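You operate a simulated robot arm through the tools that you are given. There is no shell and no other tool. Be economical: measure what you need, move in short steps, check, and stop when the job is done.

Carry out the task below with a simulated robot arm. There is one attempt and no reset: what you move stays moved.

TASK
Put one of the coasters from the desk top on the red atlas.
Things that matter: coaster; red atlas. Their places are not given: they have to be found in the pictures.

It is judged by the outcome, as a careful person would: the job done as asked, and still so three seconds after it is handed in. It fails if anything else is knocked over, pushed out of place, dropped, spilled or broken.

THE ROBOT
A 6-joint arm with a two-finger parallel gripper, fixed in place. Base frame: the origin is at the foot of the arm, x ahead of it, y to its left, z up; the work surface is at about z = 0. Lengths are in mm, angles in rad, forces in N, time in s.
With the tool pointing down near the work surface it reaches from about 140 to 580 mm from the base axis. Its first joint turns from -1.152 to 1.152 rad. Payload 2.1 kg.
Tool frame: the origin (TCP) lies between the finger pads and is the grasp point; the fingertips stand 30 mm ahead of it; z points along the fingers, y is the line along which they close. The gripper opens to 94 mm. The fingers are 28 mm wide and 10 mm thick; the gripper's body (50 by 96 mm) begins 55 mm behind the TCP.
Orientation is told as [roll, pitch, yaw] about the base's x, y, z axes, in that order, counted from this pose: with the fingers straight down and closing along the base's y, the tool's x points along the base's -x, its y along +y and its z along -z.

THE INTERFACE
- The arm moves only by the tool send_rows. Its arguments are lists of equal length, an entry for each row: "xyz": the shift along the tool's x, y, z in units of 500 mm (1.0 is 500 mm), a list of three; "yaw": the turn about the tool's z in units of 45 degrees (1.0 is 45 degrees). In form: {"xyz": [[dx, dy, dz], ...], "yaw": [yaw, ...]}. A call has 1 to 10 rows; each row is the pose to reach, as a shift and turn from the pose commanded when the call began, along the tool's axes at that moment. "grip" is the finger opening in mm, from 0 to 94, set as the call begins (left out, the last holds). A call with a number of a shift or a turn outside -1 to 1 is refused whole. A row lasts 0.2 s, in which the tool goes at most 50 mm and 0.15 rad; a call with a longer step from one row to the next is refused whole, and so is a gripper value outside its range. A pose out of reach is approached as far as the arm can. The call stops where the force on the tool passes 40 N (or 10 N more than at its start, if that is more) or the arm is blocked; 0.2 s more then pass. The fingers move at their own pace (about 72 mm/s each) and stop on an object; they squeeze with about 30 N. The grip force told is the motor's: it shows also when the fingers shut on nothing. Time passes only in rows, and 0.2 s behind the last, so rows that repeat a pose let the fingers close. It gives the time, the measured TCP pose, the force on the tool (base axes), the opening and the grip force at its end, in the units of the frame above (readings bear some noise), and new pictures: "pictures" is both (left out), scene, wrist or none.
- Cameras (640 x 400 px; columns grow to the right, rows downward): "scene" is fixed at [53.7, -380.4, 464.7]; the picture's right is [0.74, -0.68, 0.00], its down [-0.50, -0.55, -0.67] and it looks along [0.46, 0.49, -0.74] (base axes); focal length 237 px, centre (320, 200). "wrist" rides on the gripper at [-37, 0, -58] in the tool frame; the picture's right is [0.00, -1.00, 0.00], its down [0.97, 0.00, -0.24] and it looks along [0.24, 0.00, 0.97] (tool axes); focal length 218 px, centre (320, 200).
- pixel_to_xyz(camera, pixels): there is no depth. For up to 12 entries [column, row, z] of the newest picture of that camera ("zoom" is the newest enlarged one), the place [x, y] in the base frame at which the ray of that pixel passes the height z, good to about 3 mm. No time passes.
- enlarge(camera, box): a new picture of the part [left, top, right, bottom] of that camera's present view, enlarged. No time passes.
- finish_job(): hands the job in; it is judged then, once.

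Work in short steps. Measure before you move; look again where a grasp or a placing could have gone wrong, and mend it. You have 60 turns and 120 pictures in all, the two below and enlarged ones among them. Open the gripper and draw the arm clear of the work before you hand the job in, unless the task says otherwise; then end with one line.

The tools are called after "Emit:" as name(argument=value, ...) on one line, values as JSON. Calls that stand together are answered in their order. send_rows: Moves the arm, as the interface text tells. Its arguments: {"type":"object","properties":{"xyz":{"type":"array"},"yaw":{"type":"array"},"grip":{"type":"number"},"pictures":{"type":"string","enum":["both","scene","wrist","none"]}},"required":["xyz","yaw"]} The other tools are called the same way: pixel_to_xyz (camera, pixels) gives the place at which the rays of pixels pass given heights; enlarge (camera, box) takes an enlarged picture of a part of a camera's view; finish_job () hands the job in.

At the start:

```text
time_s: 0.0
tool_pos: [282.9, 141.9, 207.4]
ee_rot: [0.001, 0.0, 0.0]
contact_force: [-0.3, -0.6, 1.1]
width: 93.8
grasp_force: 0.1
```

scene: 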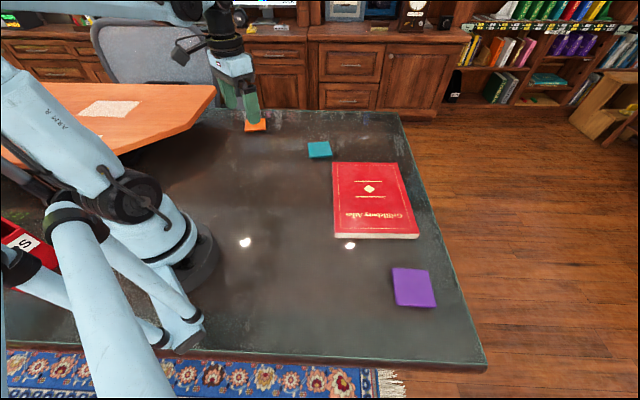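
wrist: 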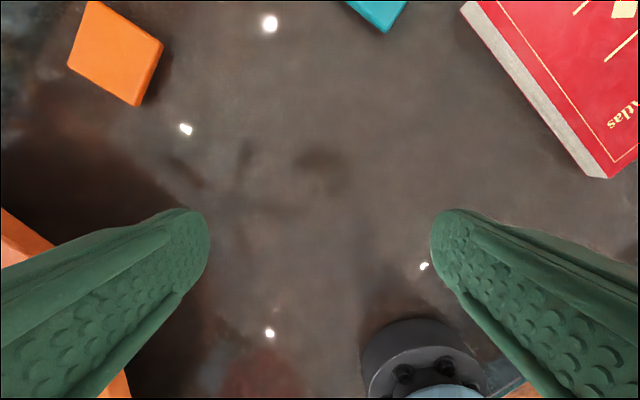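

The scene shows three square coasters (orange ~(255,125), teal (320,150), purple (414,287)) and the red atlas (~(375,200)). I measure them first.

Emit:
enlarge(camera="scene", box=[230, 90, 470, 330])

Emit:
pixel_to_xyz(camera="scene", pixels=[[307, 143, 8], [329, 141, 8], [333, 155, 8], [311, 158, 8], [392, 268, 8], [428, 269, 8], [436, 303, 8], [397, 304, 8], [332, 163, 25], [400, 163, 25], [419, 234, 25], [335, 234, 25]])

Emit:
pixel_to_xyz(camera="wrist", pixels=[[88, 1, 8], [163, 44, 8], [138, 106, 8], [68, 65, 8], [385, 32, 8], [607, 178, 0], [588, 178, 0], [460, 5, 0], [482, 1, 25], [607, 178, 25]])

```text
1.67 times, centred on (350, 210) of scene
```

zoom: 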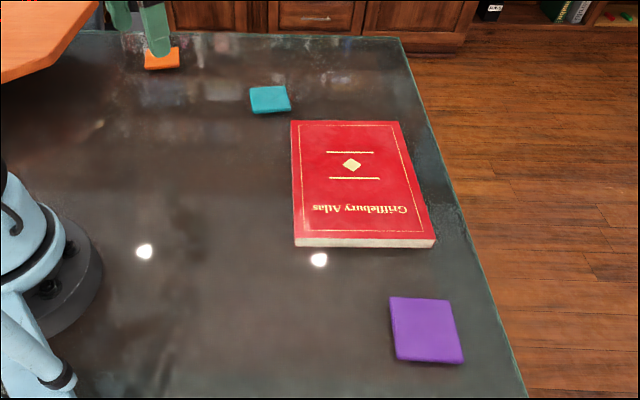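

```text
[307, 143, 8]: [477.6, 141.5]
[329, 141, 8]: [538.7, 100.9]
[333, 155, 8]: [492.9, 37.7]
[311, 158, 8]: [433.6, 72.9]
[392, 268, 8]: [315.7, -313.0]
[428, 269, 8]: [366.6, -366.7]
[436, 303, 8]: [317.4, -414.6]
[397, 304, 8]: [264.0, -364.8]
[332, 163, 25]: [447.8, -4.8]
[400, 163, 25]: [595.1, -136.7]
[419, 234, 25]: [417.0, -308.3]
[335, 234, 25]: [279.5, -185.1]
```

```text
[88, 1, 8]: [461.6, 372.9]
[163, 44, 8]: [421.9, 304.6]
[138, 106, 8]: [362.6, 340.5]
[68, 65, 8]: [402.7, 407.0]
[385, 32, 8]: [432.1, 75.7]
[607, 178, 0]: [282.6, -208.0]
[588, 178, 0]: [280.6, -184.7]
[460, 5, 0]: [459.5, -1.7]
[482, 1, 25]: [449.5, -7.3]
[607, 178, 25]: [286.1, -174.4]
```

Coasters are ~73 mm square; teal is at about (486,88), easy to reach and clear of the atlas. I move above it to measure accurately.

Emit:
send_rows(xyz=[[-0.07, -0.02, 0], [-0.14, -0.04, 0], [-0.21, -0.06, 0], [-0.28, -0.08, 0], [-0.354, -0.108, 0], [-0.354, -0.108, 0]], yaw=[0, 0, 0, 0, 0, 0], grip=94)

```text
time_s: 1.4
tool_pos: [459.4, 88.0, 206.6]
ee_rot: [0.0, 0.001, 0.001]
contact_force: [-0.2, 0.6, -0.5]
width: 94.0
grasp_force: 0.1
```

scene: 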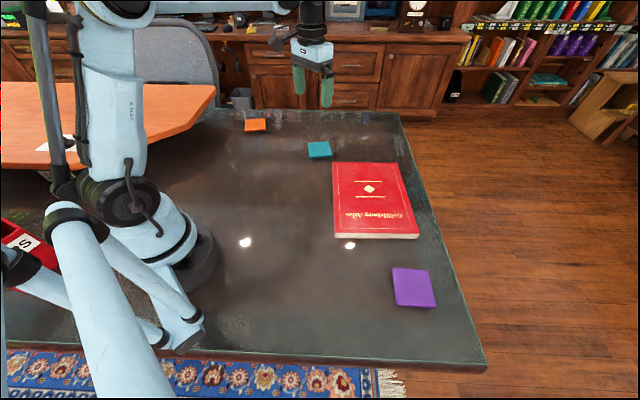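
wrist: 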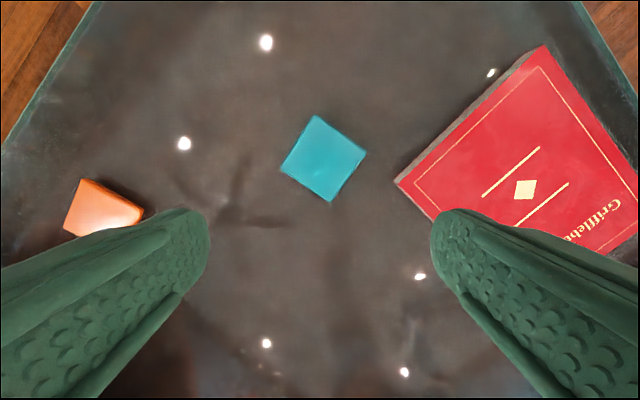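

Emit:
enlarge(camera="wrist", box=[240, 80, 400, 240])

Emit:
pixel_to_xyz(camera="wrist", pixels=[[315, 115, 8], [366, 153, 8], [333, 200, 8], [281, 167, 8], [394, 181, 25], [545, 45, 25], [394, 181, 20], [545, 45, 20]])

Emit:
enlarge(camera="scene", box=[290, 125, 350, 175])

```text
2.50 times, centred on (320, 160) of wrist
```

zoom: 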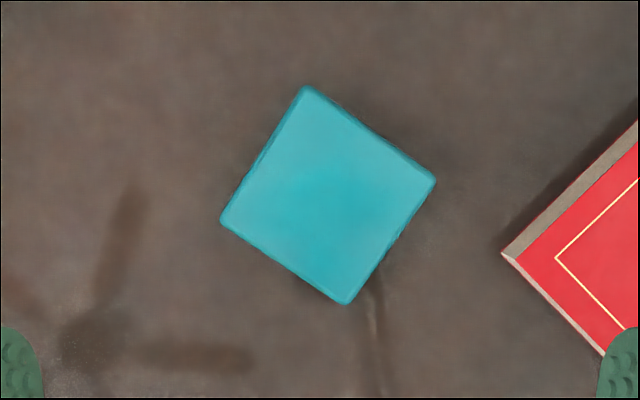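

```text
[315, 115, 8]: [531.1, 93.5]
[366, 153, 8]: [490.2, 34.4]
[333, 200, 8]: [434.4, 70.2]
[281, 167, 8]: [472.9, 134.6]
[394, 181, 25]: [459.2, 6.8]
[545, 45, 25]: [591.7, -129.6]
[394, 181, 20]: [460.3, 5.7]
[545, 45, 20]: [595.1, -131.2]
```

```text
8.00 times, centred on (320, 150) of scene
```

zoom: 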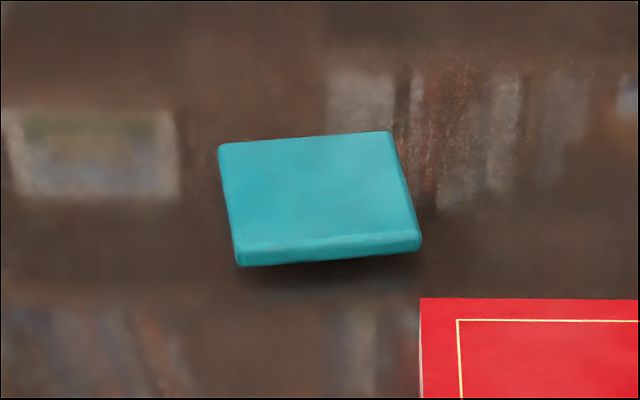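

Teal corners give centre ≈(482,83), side ≈71 mm, with a side axis at 57° from x, so a yaw of +0.733. I turn, centre and go down halfway, then check.

Emit:
send_rows(xyz=[[-0.01, -0.002, 0.04], [-0.02, -0.004, 0.08], [-0.03, -0.006, 0.13], [-0.045, -0.01, 0.18], [-0.045, -0.01, 0.22], [-0.045, -0.01, 0.22]], yaw=[0.18, 0.36, 0.54, 0.733, 0.733, 0.733])

Emit:
enlarge(camera="scene", box=[270, 80, 370, 180])

```text
refused: row 4 steps farther than a row can; nothing moved
```

```text
4.00 times, centred on (320, 130) of scene
```

zoom: 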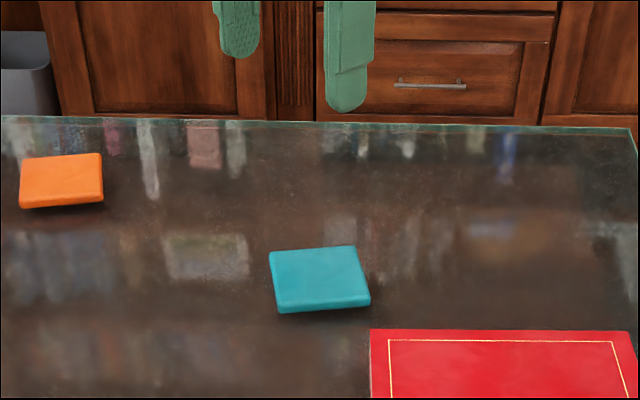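

Row 4's turn was slightly too big (0.193 against 0.19 units), so I spread it more evenly.

Emit:
send_rows(xyz=[[-0.01, -0.002, 0.04], [-0.02, -0.004, 0.08], [-0.03, -0.006, 0.13], [-0.04, -0.008, 0.18], [-0.045, -0.01, 0.22], [-0.045, -0.01, 0.22]], yaw=[0.15, 0.3, 0.45, 0.6, 0.733, 0.733])

```text
time_s: 2.8
tool_pos: [482.2, 83.8, 97.2]
ee_rot: [-0.002, 0.0, -0.577]
contact_force: [-0.7, 0.0, -1.4]
width: 93.8
grasp_force: 0.1
```

scene: 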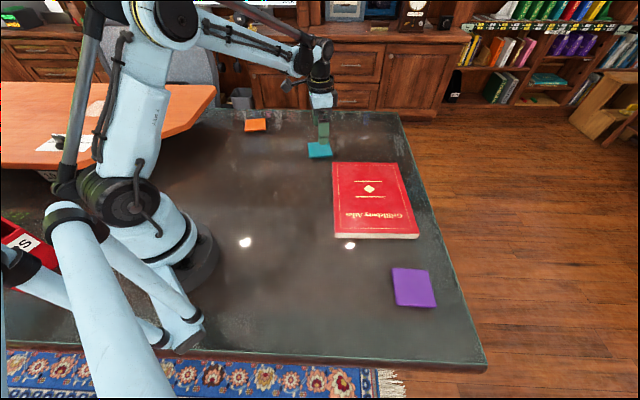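
wrist: 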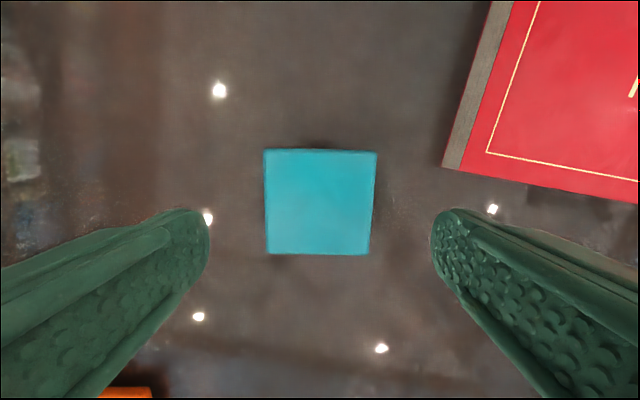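

Well aligned: coaster spans columns 264–376, rows 149–254. I check its exact centre.

Emit:
pixel_to_xyz(camera="wrist", pixels=[[264, 150, 10], [376, 152, 10], [369, 254, 10], [267, 254, 10], [444, 168, 0], [462, 170, 15], [462, 170, 20], [462, 170, 25]])

```text
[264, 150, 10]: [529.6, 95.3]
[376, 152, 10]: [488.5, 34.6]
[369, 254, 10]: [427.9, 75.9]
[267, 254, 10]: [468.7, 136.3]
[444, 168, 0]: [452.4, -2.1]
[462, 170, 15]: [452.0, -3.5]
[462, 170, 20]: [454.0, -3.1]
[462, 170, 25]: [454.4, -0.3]
```

Centre ≈(479,85.5): a 4 mm shift along tool x. I descend to TCP z≈33 (tips 3 mm above the desk).

Emit:
send_rows(xyz=[[0.008, 0, 0.03], [0.008, 0, 0.07], [0.008, 0, 0.1], [0.008, 0, 0.115], [0.008, 0, 0.127], [0.008, 0, 0.127]], yaw=[0, 0, 0, 0, 0, 0])

```text
time_s: 4.2
tool_pos: [478.2, 86.9, 33.7]
ee_rot: [0.0, -0.001, -0.575]
contact_force: [-0.1, -0.7, 0.8]
width: 93.9
grasp_force: 0.1
```

scene: 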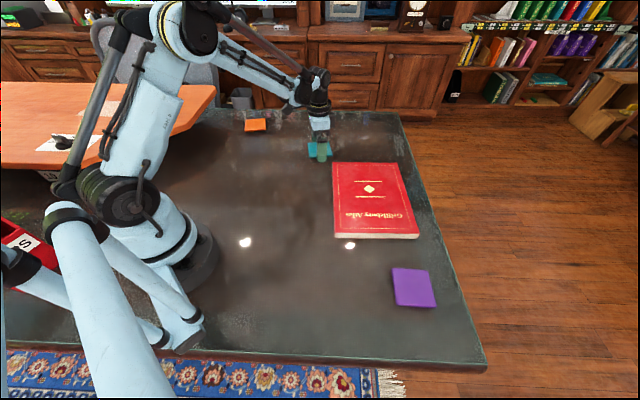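
wrist: 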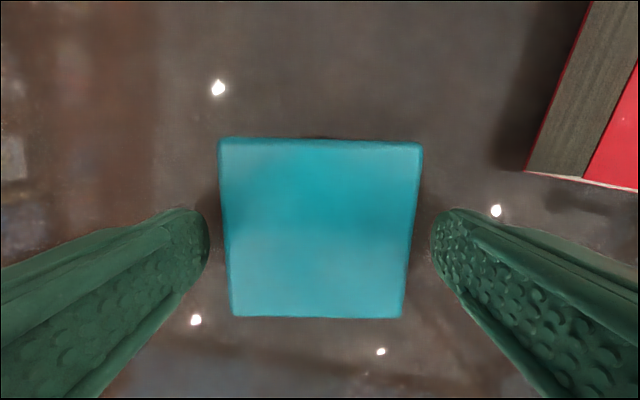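

The coaster lies between the fingers with space on both sides. I close on it.

Emit:
send_rows(xyz=[[0, 0, 0], [0, 0, 0], [0, 0, 0], [0, 0, 0]], yaw=[0, 0, 0, 0], grip=62, pictures="wrist")

```text
time_s: 5.2
tool_pos: [479.1, 85.6, 33.5]
ee_rot: [0.0, 0.002, -0.577]
contact_force: [-0.3, 0.3, 0.2]
width: 73.5
grasp_force: 30.6
```

wrist: 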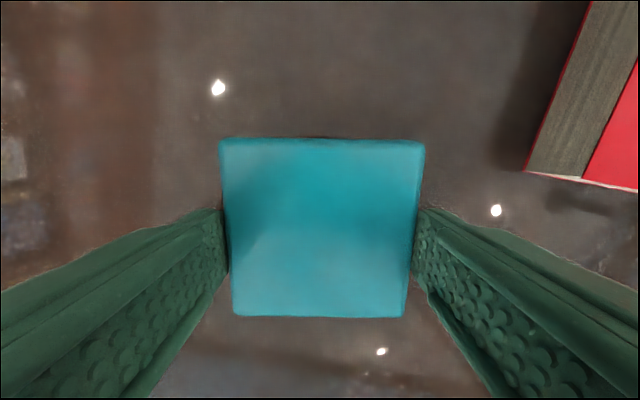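

Held at 73.5 mm with 30 N. I lift it straight up 80 mm.

Emit:
send_rows(xyz=[[0, 0, -0.02], [0, 0, -0.06], [0, 0, -0.11], [0, 0, -0.16], [0, 0, -0.16]], yaw=[0, 0, 0, 0, 0])

```text
time_s: 6.4
tool_pos: [477.1, 84.2, 113.1]
ee_rot: [0.0, -0.001, -0.575]
contact_force: [0.2, 0.0, 0.1]
width: 62.1
grasp_force: 0.1
```

scene: 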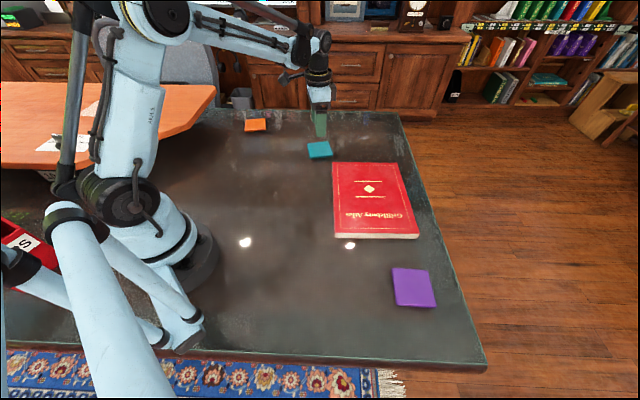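
wrist: 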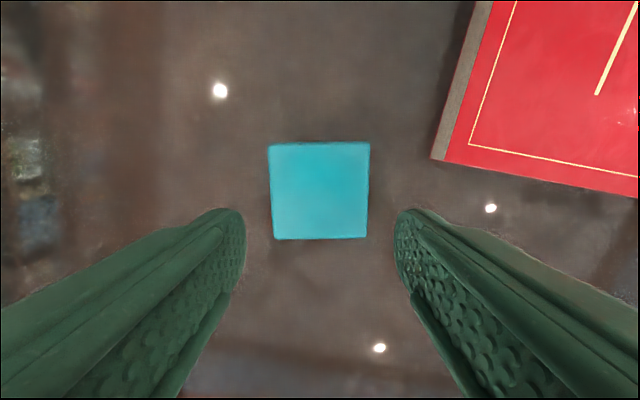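

The coaster slipped out and stayed on the desk, unmoved (about (269–370, 142–240)). The tips probably held only its rounded rim, so I'll try again lower. First I measure it.

Emit:
pixel_to_xyz(camera="wrist", pixels=[[269, 143, 10], [370, 142, 10], [366, 238, 10], [273, 240, 10]])

Emit:
send_rows(xyz=[[0, 0, 0.05], [0, 0, 0.1], [0, 0, 0.14], [0, 0, 0.155], [0, 0, 0.162], [0, 0, 0.1655], [0, 0, 0.1655]], yaw=[0, 0, 0, 0, 0, 0, 0], grip=94, pictures="wrist")

```text
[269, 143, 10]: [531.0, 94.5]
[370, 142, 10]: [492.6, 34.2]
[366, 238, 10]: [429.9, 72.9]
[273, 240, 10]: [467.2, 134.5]
```

```text
time_s: 8.0
tool_pos: [478.8, 85.4, 29.9]
ee_rot: [-0.002, 0.0, -0.574]
contact_force: [-0.3, 0.1, 3.6]
width: 93.9
grasp_force: 0.1
```

wrist: 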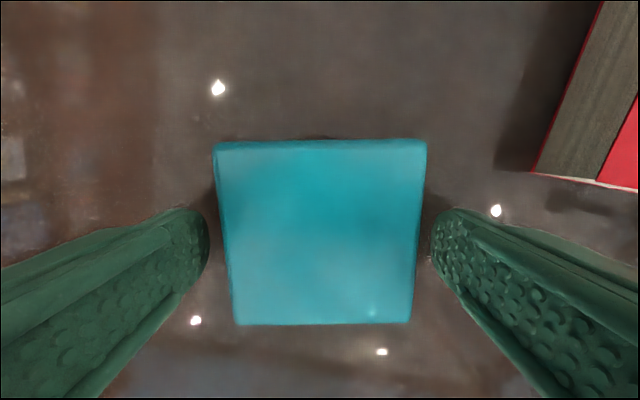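

Tips now just touch the desk (3.6 N). I close and then lift just 10 mm, slowly.

Emit:
send_rows(xyz=[[0, 0, -0.001], [0, 0, -0.001], [0, 0, -0.001], [0, 0, -0.001], [0, 0, -0.001]], yaw=[0, 0, 0, 0, 0], grip=50, pictures="none")

Emit:
send_rows(xyz=[[0, 0, -0.002], [0, 0, -0.004], [0, 0, -0.007], [0, 0, -0.01], [0, 0, -0.013], [0, 0, -0.016], [0, 0, -0.02]], yaw=[0, 0, 0, 0, 0, 0, 0])

```text
time_s: 9.2
tool_pos: [478.9, 85.7, 30.8]
ee_rot: [-0.001, 0.0, -0.575]
contact_force: [0.4, 0.3, 0.6]
width: 73.3
grasp_force: 29.8
```

```text
time_s: 10.8
tool_pos: [478.2, 85.5, 41.4]
ee_rot: [-0.002, -0.001, -0.575]
contact_force: [0.4, 0.5, -0.7]
width: 73.3
grasp_force: 30.0
```

scene: 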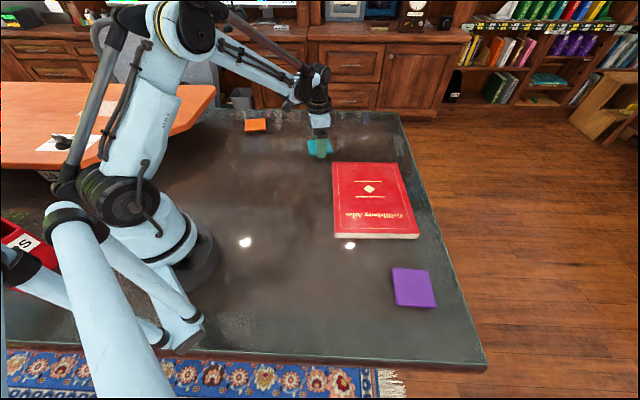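
wrist: 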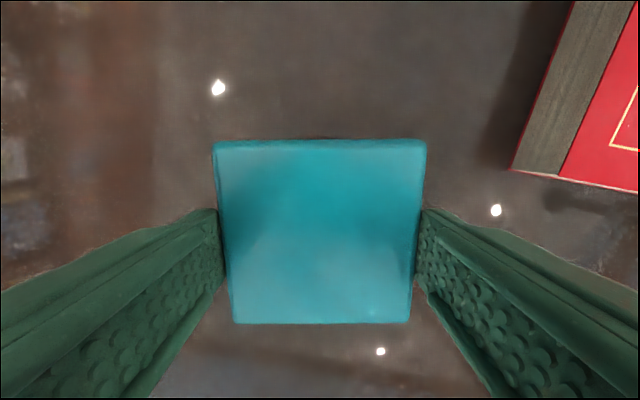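

The coaster stays the same size in the wrist view while the desk drops away, so it's lifted. I continue gently up to TCP z≈100.

Emit:
send_rows(xyz=[[0, 0, -0.01], [0, 0, -0.022], [0, 0, -0.036], [0, 0, -0.05], [0, 0, -0.065], [0, 0, -0.08], [0, 0, -0.095], [0, 0, -0.108], [0, 0, -0.116], [0, 0, -0.12]], yaw=[0, 0, 0, 0, 0, 0, 0, 0, 0, 0])

```text
time_s: 13.0
tool_pos: [478.5, 85.7, 100.5]
ee_rot: [0.0, 0.0, -0.574]
contact_force: [-0.9, 0.2, -1.3]
width: 73.2
grasp_force: 29.7
```

scene: 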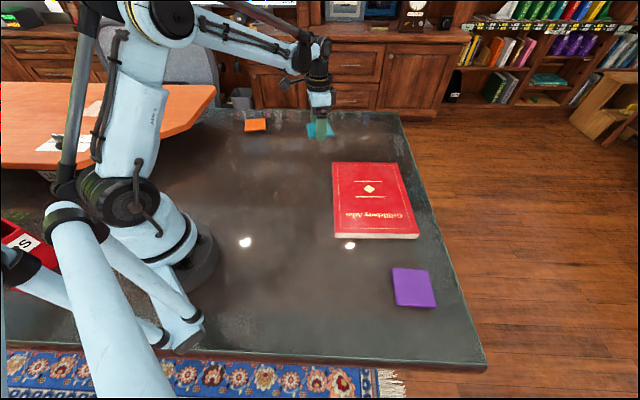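
wrist: 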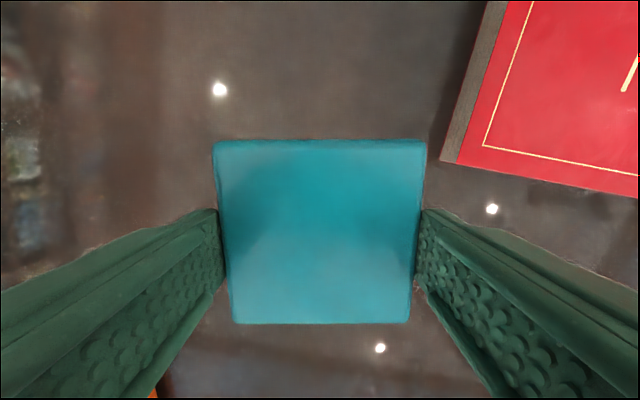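

Firmly held (73.2 mm, 30 N). Atlas centre ≈(438,-156) with top ≈20 mm; I carry the coaster there at height.

Emit:
send_rows(xyz=[[-0.01, -0.023, 0], [-0.029, -0.068, 0], [-0.052, -0.12, 0], [-0.077, -0.18, 0], [-0.104, -0.243, 0], [-0.131, -0.305, 0], [-0.156, -0.365, 0], [-0.177, -0.413, 0], [-0.189, -0.44, 0], [-0.193, -0.45, 0]], yaw=[0, 0, 0, 0, 0, 0, 0, 0, 0, 0])

```text
time_s: 15.2
tool_pos: [436.4, -154.9, 100.5]
ee_rot: [-0.002, 0.0, -0.574]
contact_force: [0.0, -0.2, -0.8]
width: 73.4
grasp_force: 30.5
```

scene: 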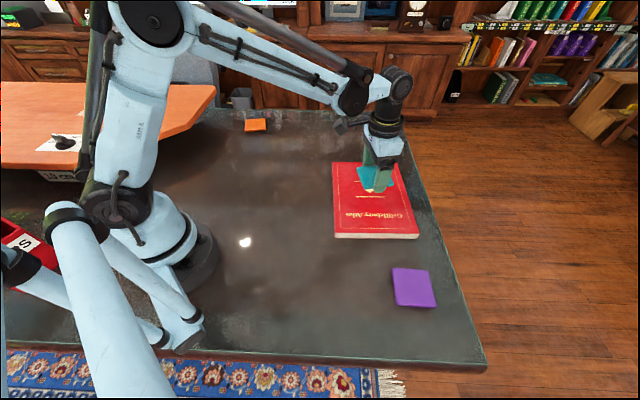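
wrist: 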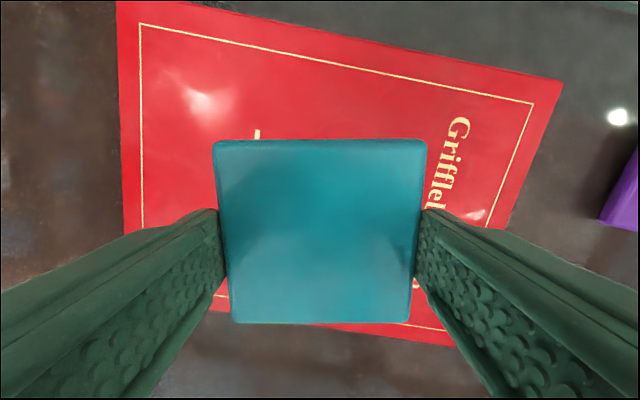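

I check where the atlas edges lie under the coaster.

Emit:
pixel_to_xyz(camera="wrist", pixels=[[563, 80, 20], [118, 2, 20], [126, 233, 20], [340, 327, 20], [440, 345, 20], [510, 225, 20]])

```text
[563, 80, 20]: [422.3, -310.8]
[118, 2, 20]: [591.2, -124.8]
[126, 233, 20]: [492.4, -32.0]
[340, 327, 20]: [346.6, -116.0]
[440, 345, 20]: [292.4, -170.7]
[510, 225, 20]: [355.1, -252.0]
```

The edges confirm the centre is under the coaster. I lower to TCP z≈57 then look.

Emit:
send_rows(xyz=[[0, 0, 0.01], [0, 0, 0.025], [0, 0, 0.042], [0, 0, 0.058], [0, 0, 0.07], [0, 0, 0.08], [0, 0, 0.085], [0, 0, 0.087]], yaw=[0, 0, 0, 0, 0, 0, 0, 0], pictures="none")

Emit:
enlarge(camera="scene", box=[320, 140, 430, 250])

```text
time_s: 17.0
tool_pos: [436.6, -155.9, 57.4]
ee_rot: [0.0, -0.001, -0.575]
contact_force: [1.0, -0.7, -0.4]
width: 73.3
grasp_force: 30.0
```

```text
3.64 times, centred on (375, 195) of scene
```

zoom: 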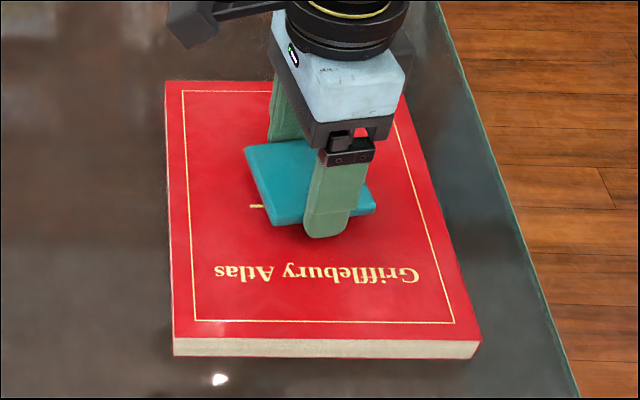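

Still no contact and close to the cover. I lower 4 mm in 1 mm steps, watching the force.

Emit:
send_rows(xyz=[[0, 0, 0.002], [0, 0, 0.004], [0, 0, 0.006], [0, 0, 0.008]], yaw=[0, 0, 0, 0], pictures="none")

```text
time_s: 18.0
tool_pos: [437.2, -156.0, 52.7]
ee_rot: [0.001, 0.0, -0.575]
contact_force: [0.6, 1.3, -1.0]
width: 73.3
grasp_force: 29.9
```

Emit:
send_rows(xyz=[[0, 0, 0.002], [0, 0, 0.004]], yaw=[0, 0], pictures="none")

```text
time_s: 18.6
tool_pos: [436.7, -155.4, 52.1]
ee_rot: [-0.001, -0.001, -0.573]
contact_force: [-2.3, 1.1, 24.5]
width: 73.1
grasp_force: 30.1
```

Contact (24.5 N) at z≈52. I back off 1 mm to relieve the force, then open.

Emit:
send_rows(xyz=[[0, 0, -0.002], [0, 0, -0.002]], yaw=[0, 0], pictures="none")

Emit:
send_rows(xyz=[[0, 0, 0], [0, 0, 0], [0, 0, 0]], yaw=[0, 0, 0], grip=94, pictures="wrist")

```text
time_s: 19.2
tool_pos: [436.5, -155.9, 52.1]
ee_rot: [0.0, 0.001, -0.575]
contact_force: [-2.2, 0.4, 4.9]
width: 73.3
grasp_force: 30.0
```

```text
time_s: 20.0
tool_pos: [438.1, -155.7, 51.2]
ee_rot: [0.001, 0.0, -0.576]
contact_force: [0.2, -0.3, 0.5]
width: 94.1
grasp_force: 0.0
```

wrist: 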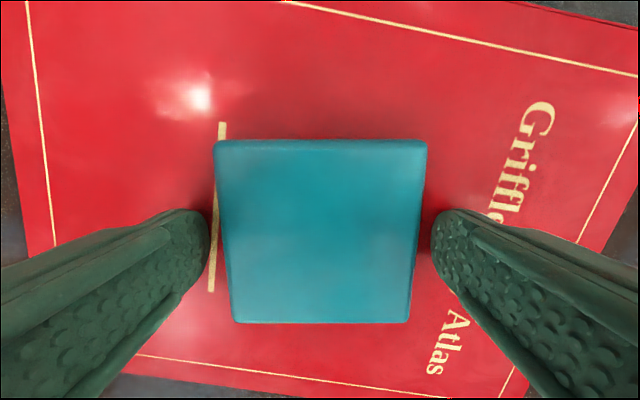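

Released; the coaster lies flat on the atlas with fingers clear on both sides. I lift straight up and then draw back toward the base.

Emit:
send_rows(xyz=[[0, 0, -0.02], [0, 0, -0.06], [0, 0, -0.13], [0, 0, -0.2], [0, 0, -0.27], [0.06, 0, -0.3], [0.14, 0, -0.3], [0.22, 0, -0.3], [0.28, 0, -0.3], [0.28, 0, -0.3]], yaw=[0, 0, 0, 0, 0, 0, 0, 0, 0, 0])

Emit:
enlarge(camera="scene", box=[230, 90, 470, 330])

```text
time_s: 22.2
tool_pos: [318.3, -78.9, 201.1]
ee_rot: [0.0, 0.0, -0.573]
contact_force: [-0.3, 0.7, 0.4]
width: 94.2
grasp_force: 0.1
```

scene: 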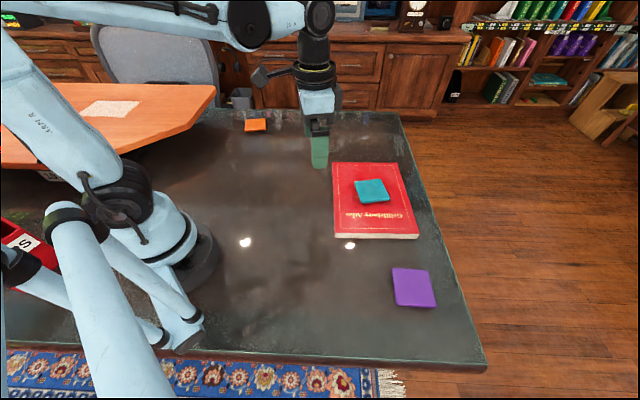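
wrist: 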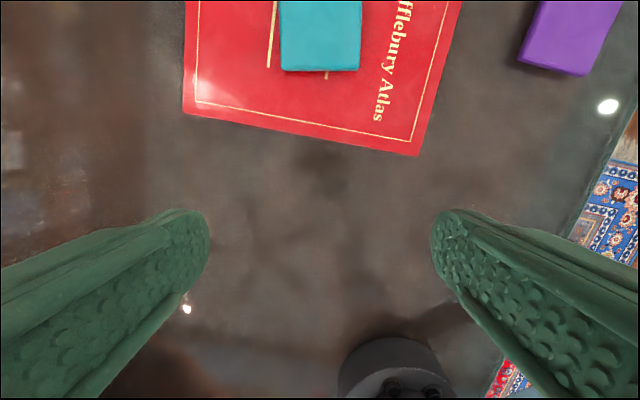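

```text
1.67 times, centred on (350, 210) of scene
```

zoom: 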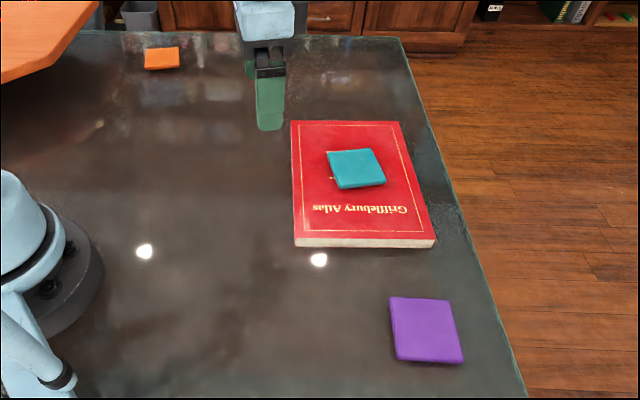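

The teal coaster rests flat in the middle of the atlas. The atlas and the other coasters haven't moved, and the arm is clear.

Emit:
finish_job()

```text
The job is handed in.
```

The teal coaster is on the red atlas, lying flat near the middle of the cover; the first grasp slipped without moving it, and the second, lower one held.
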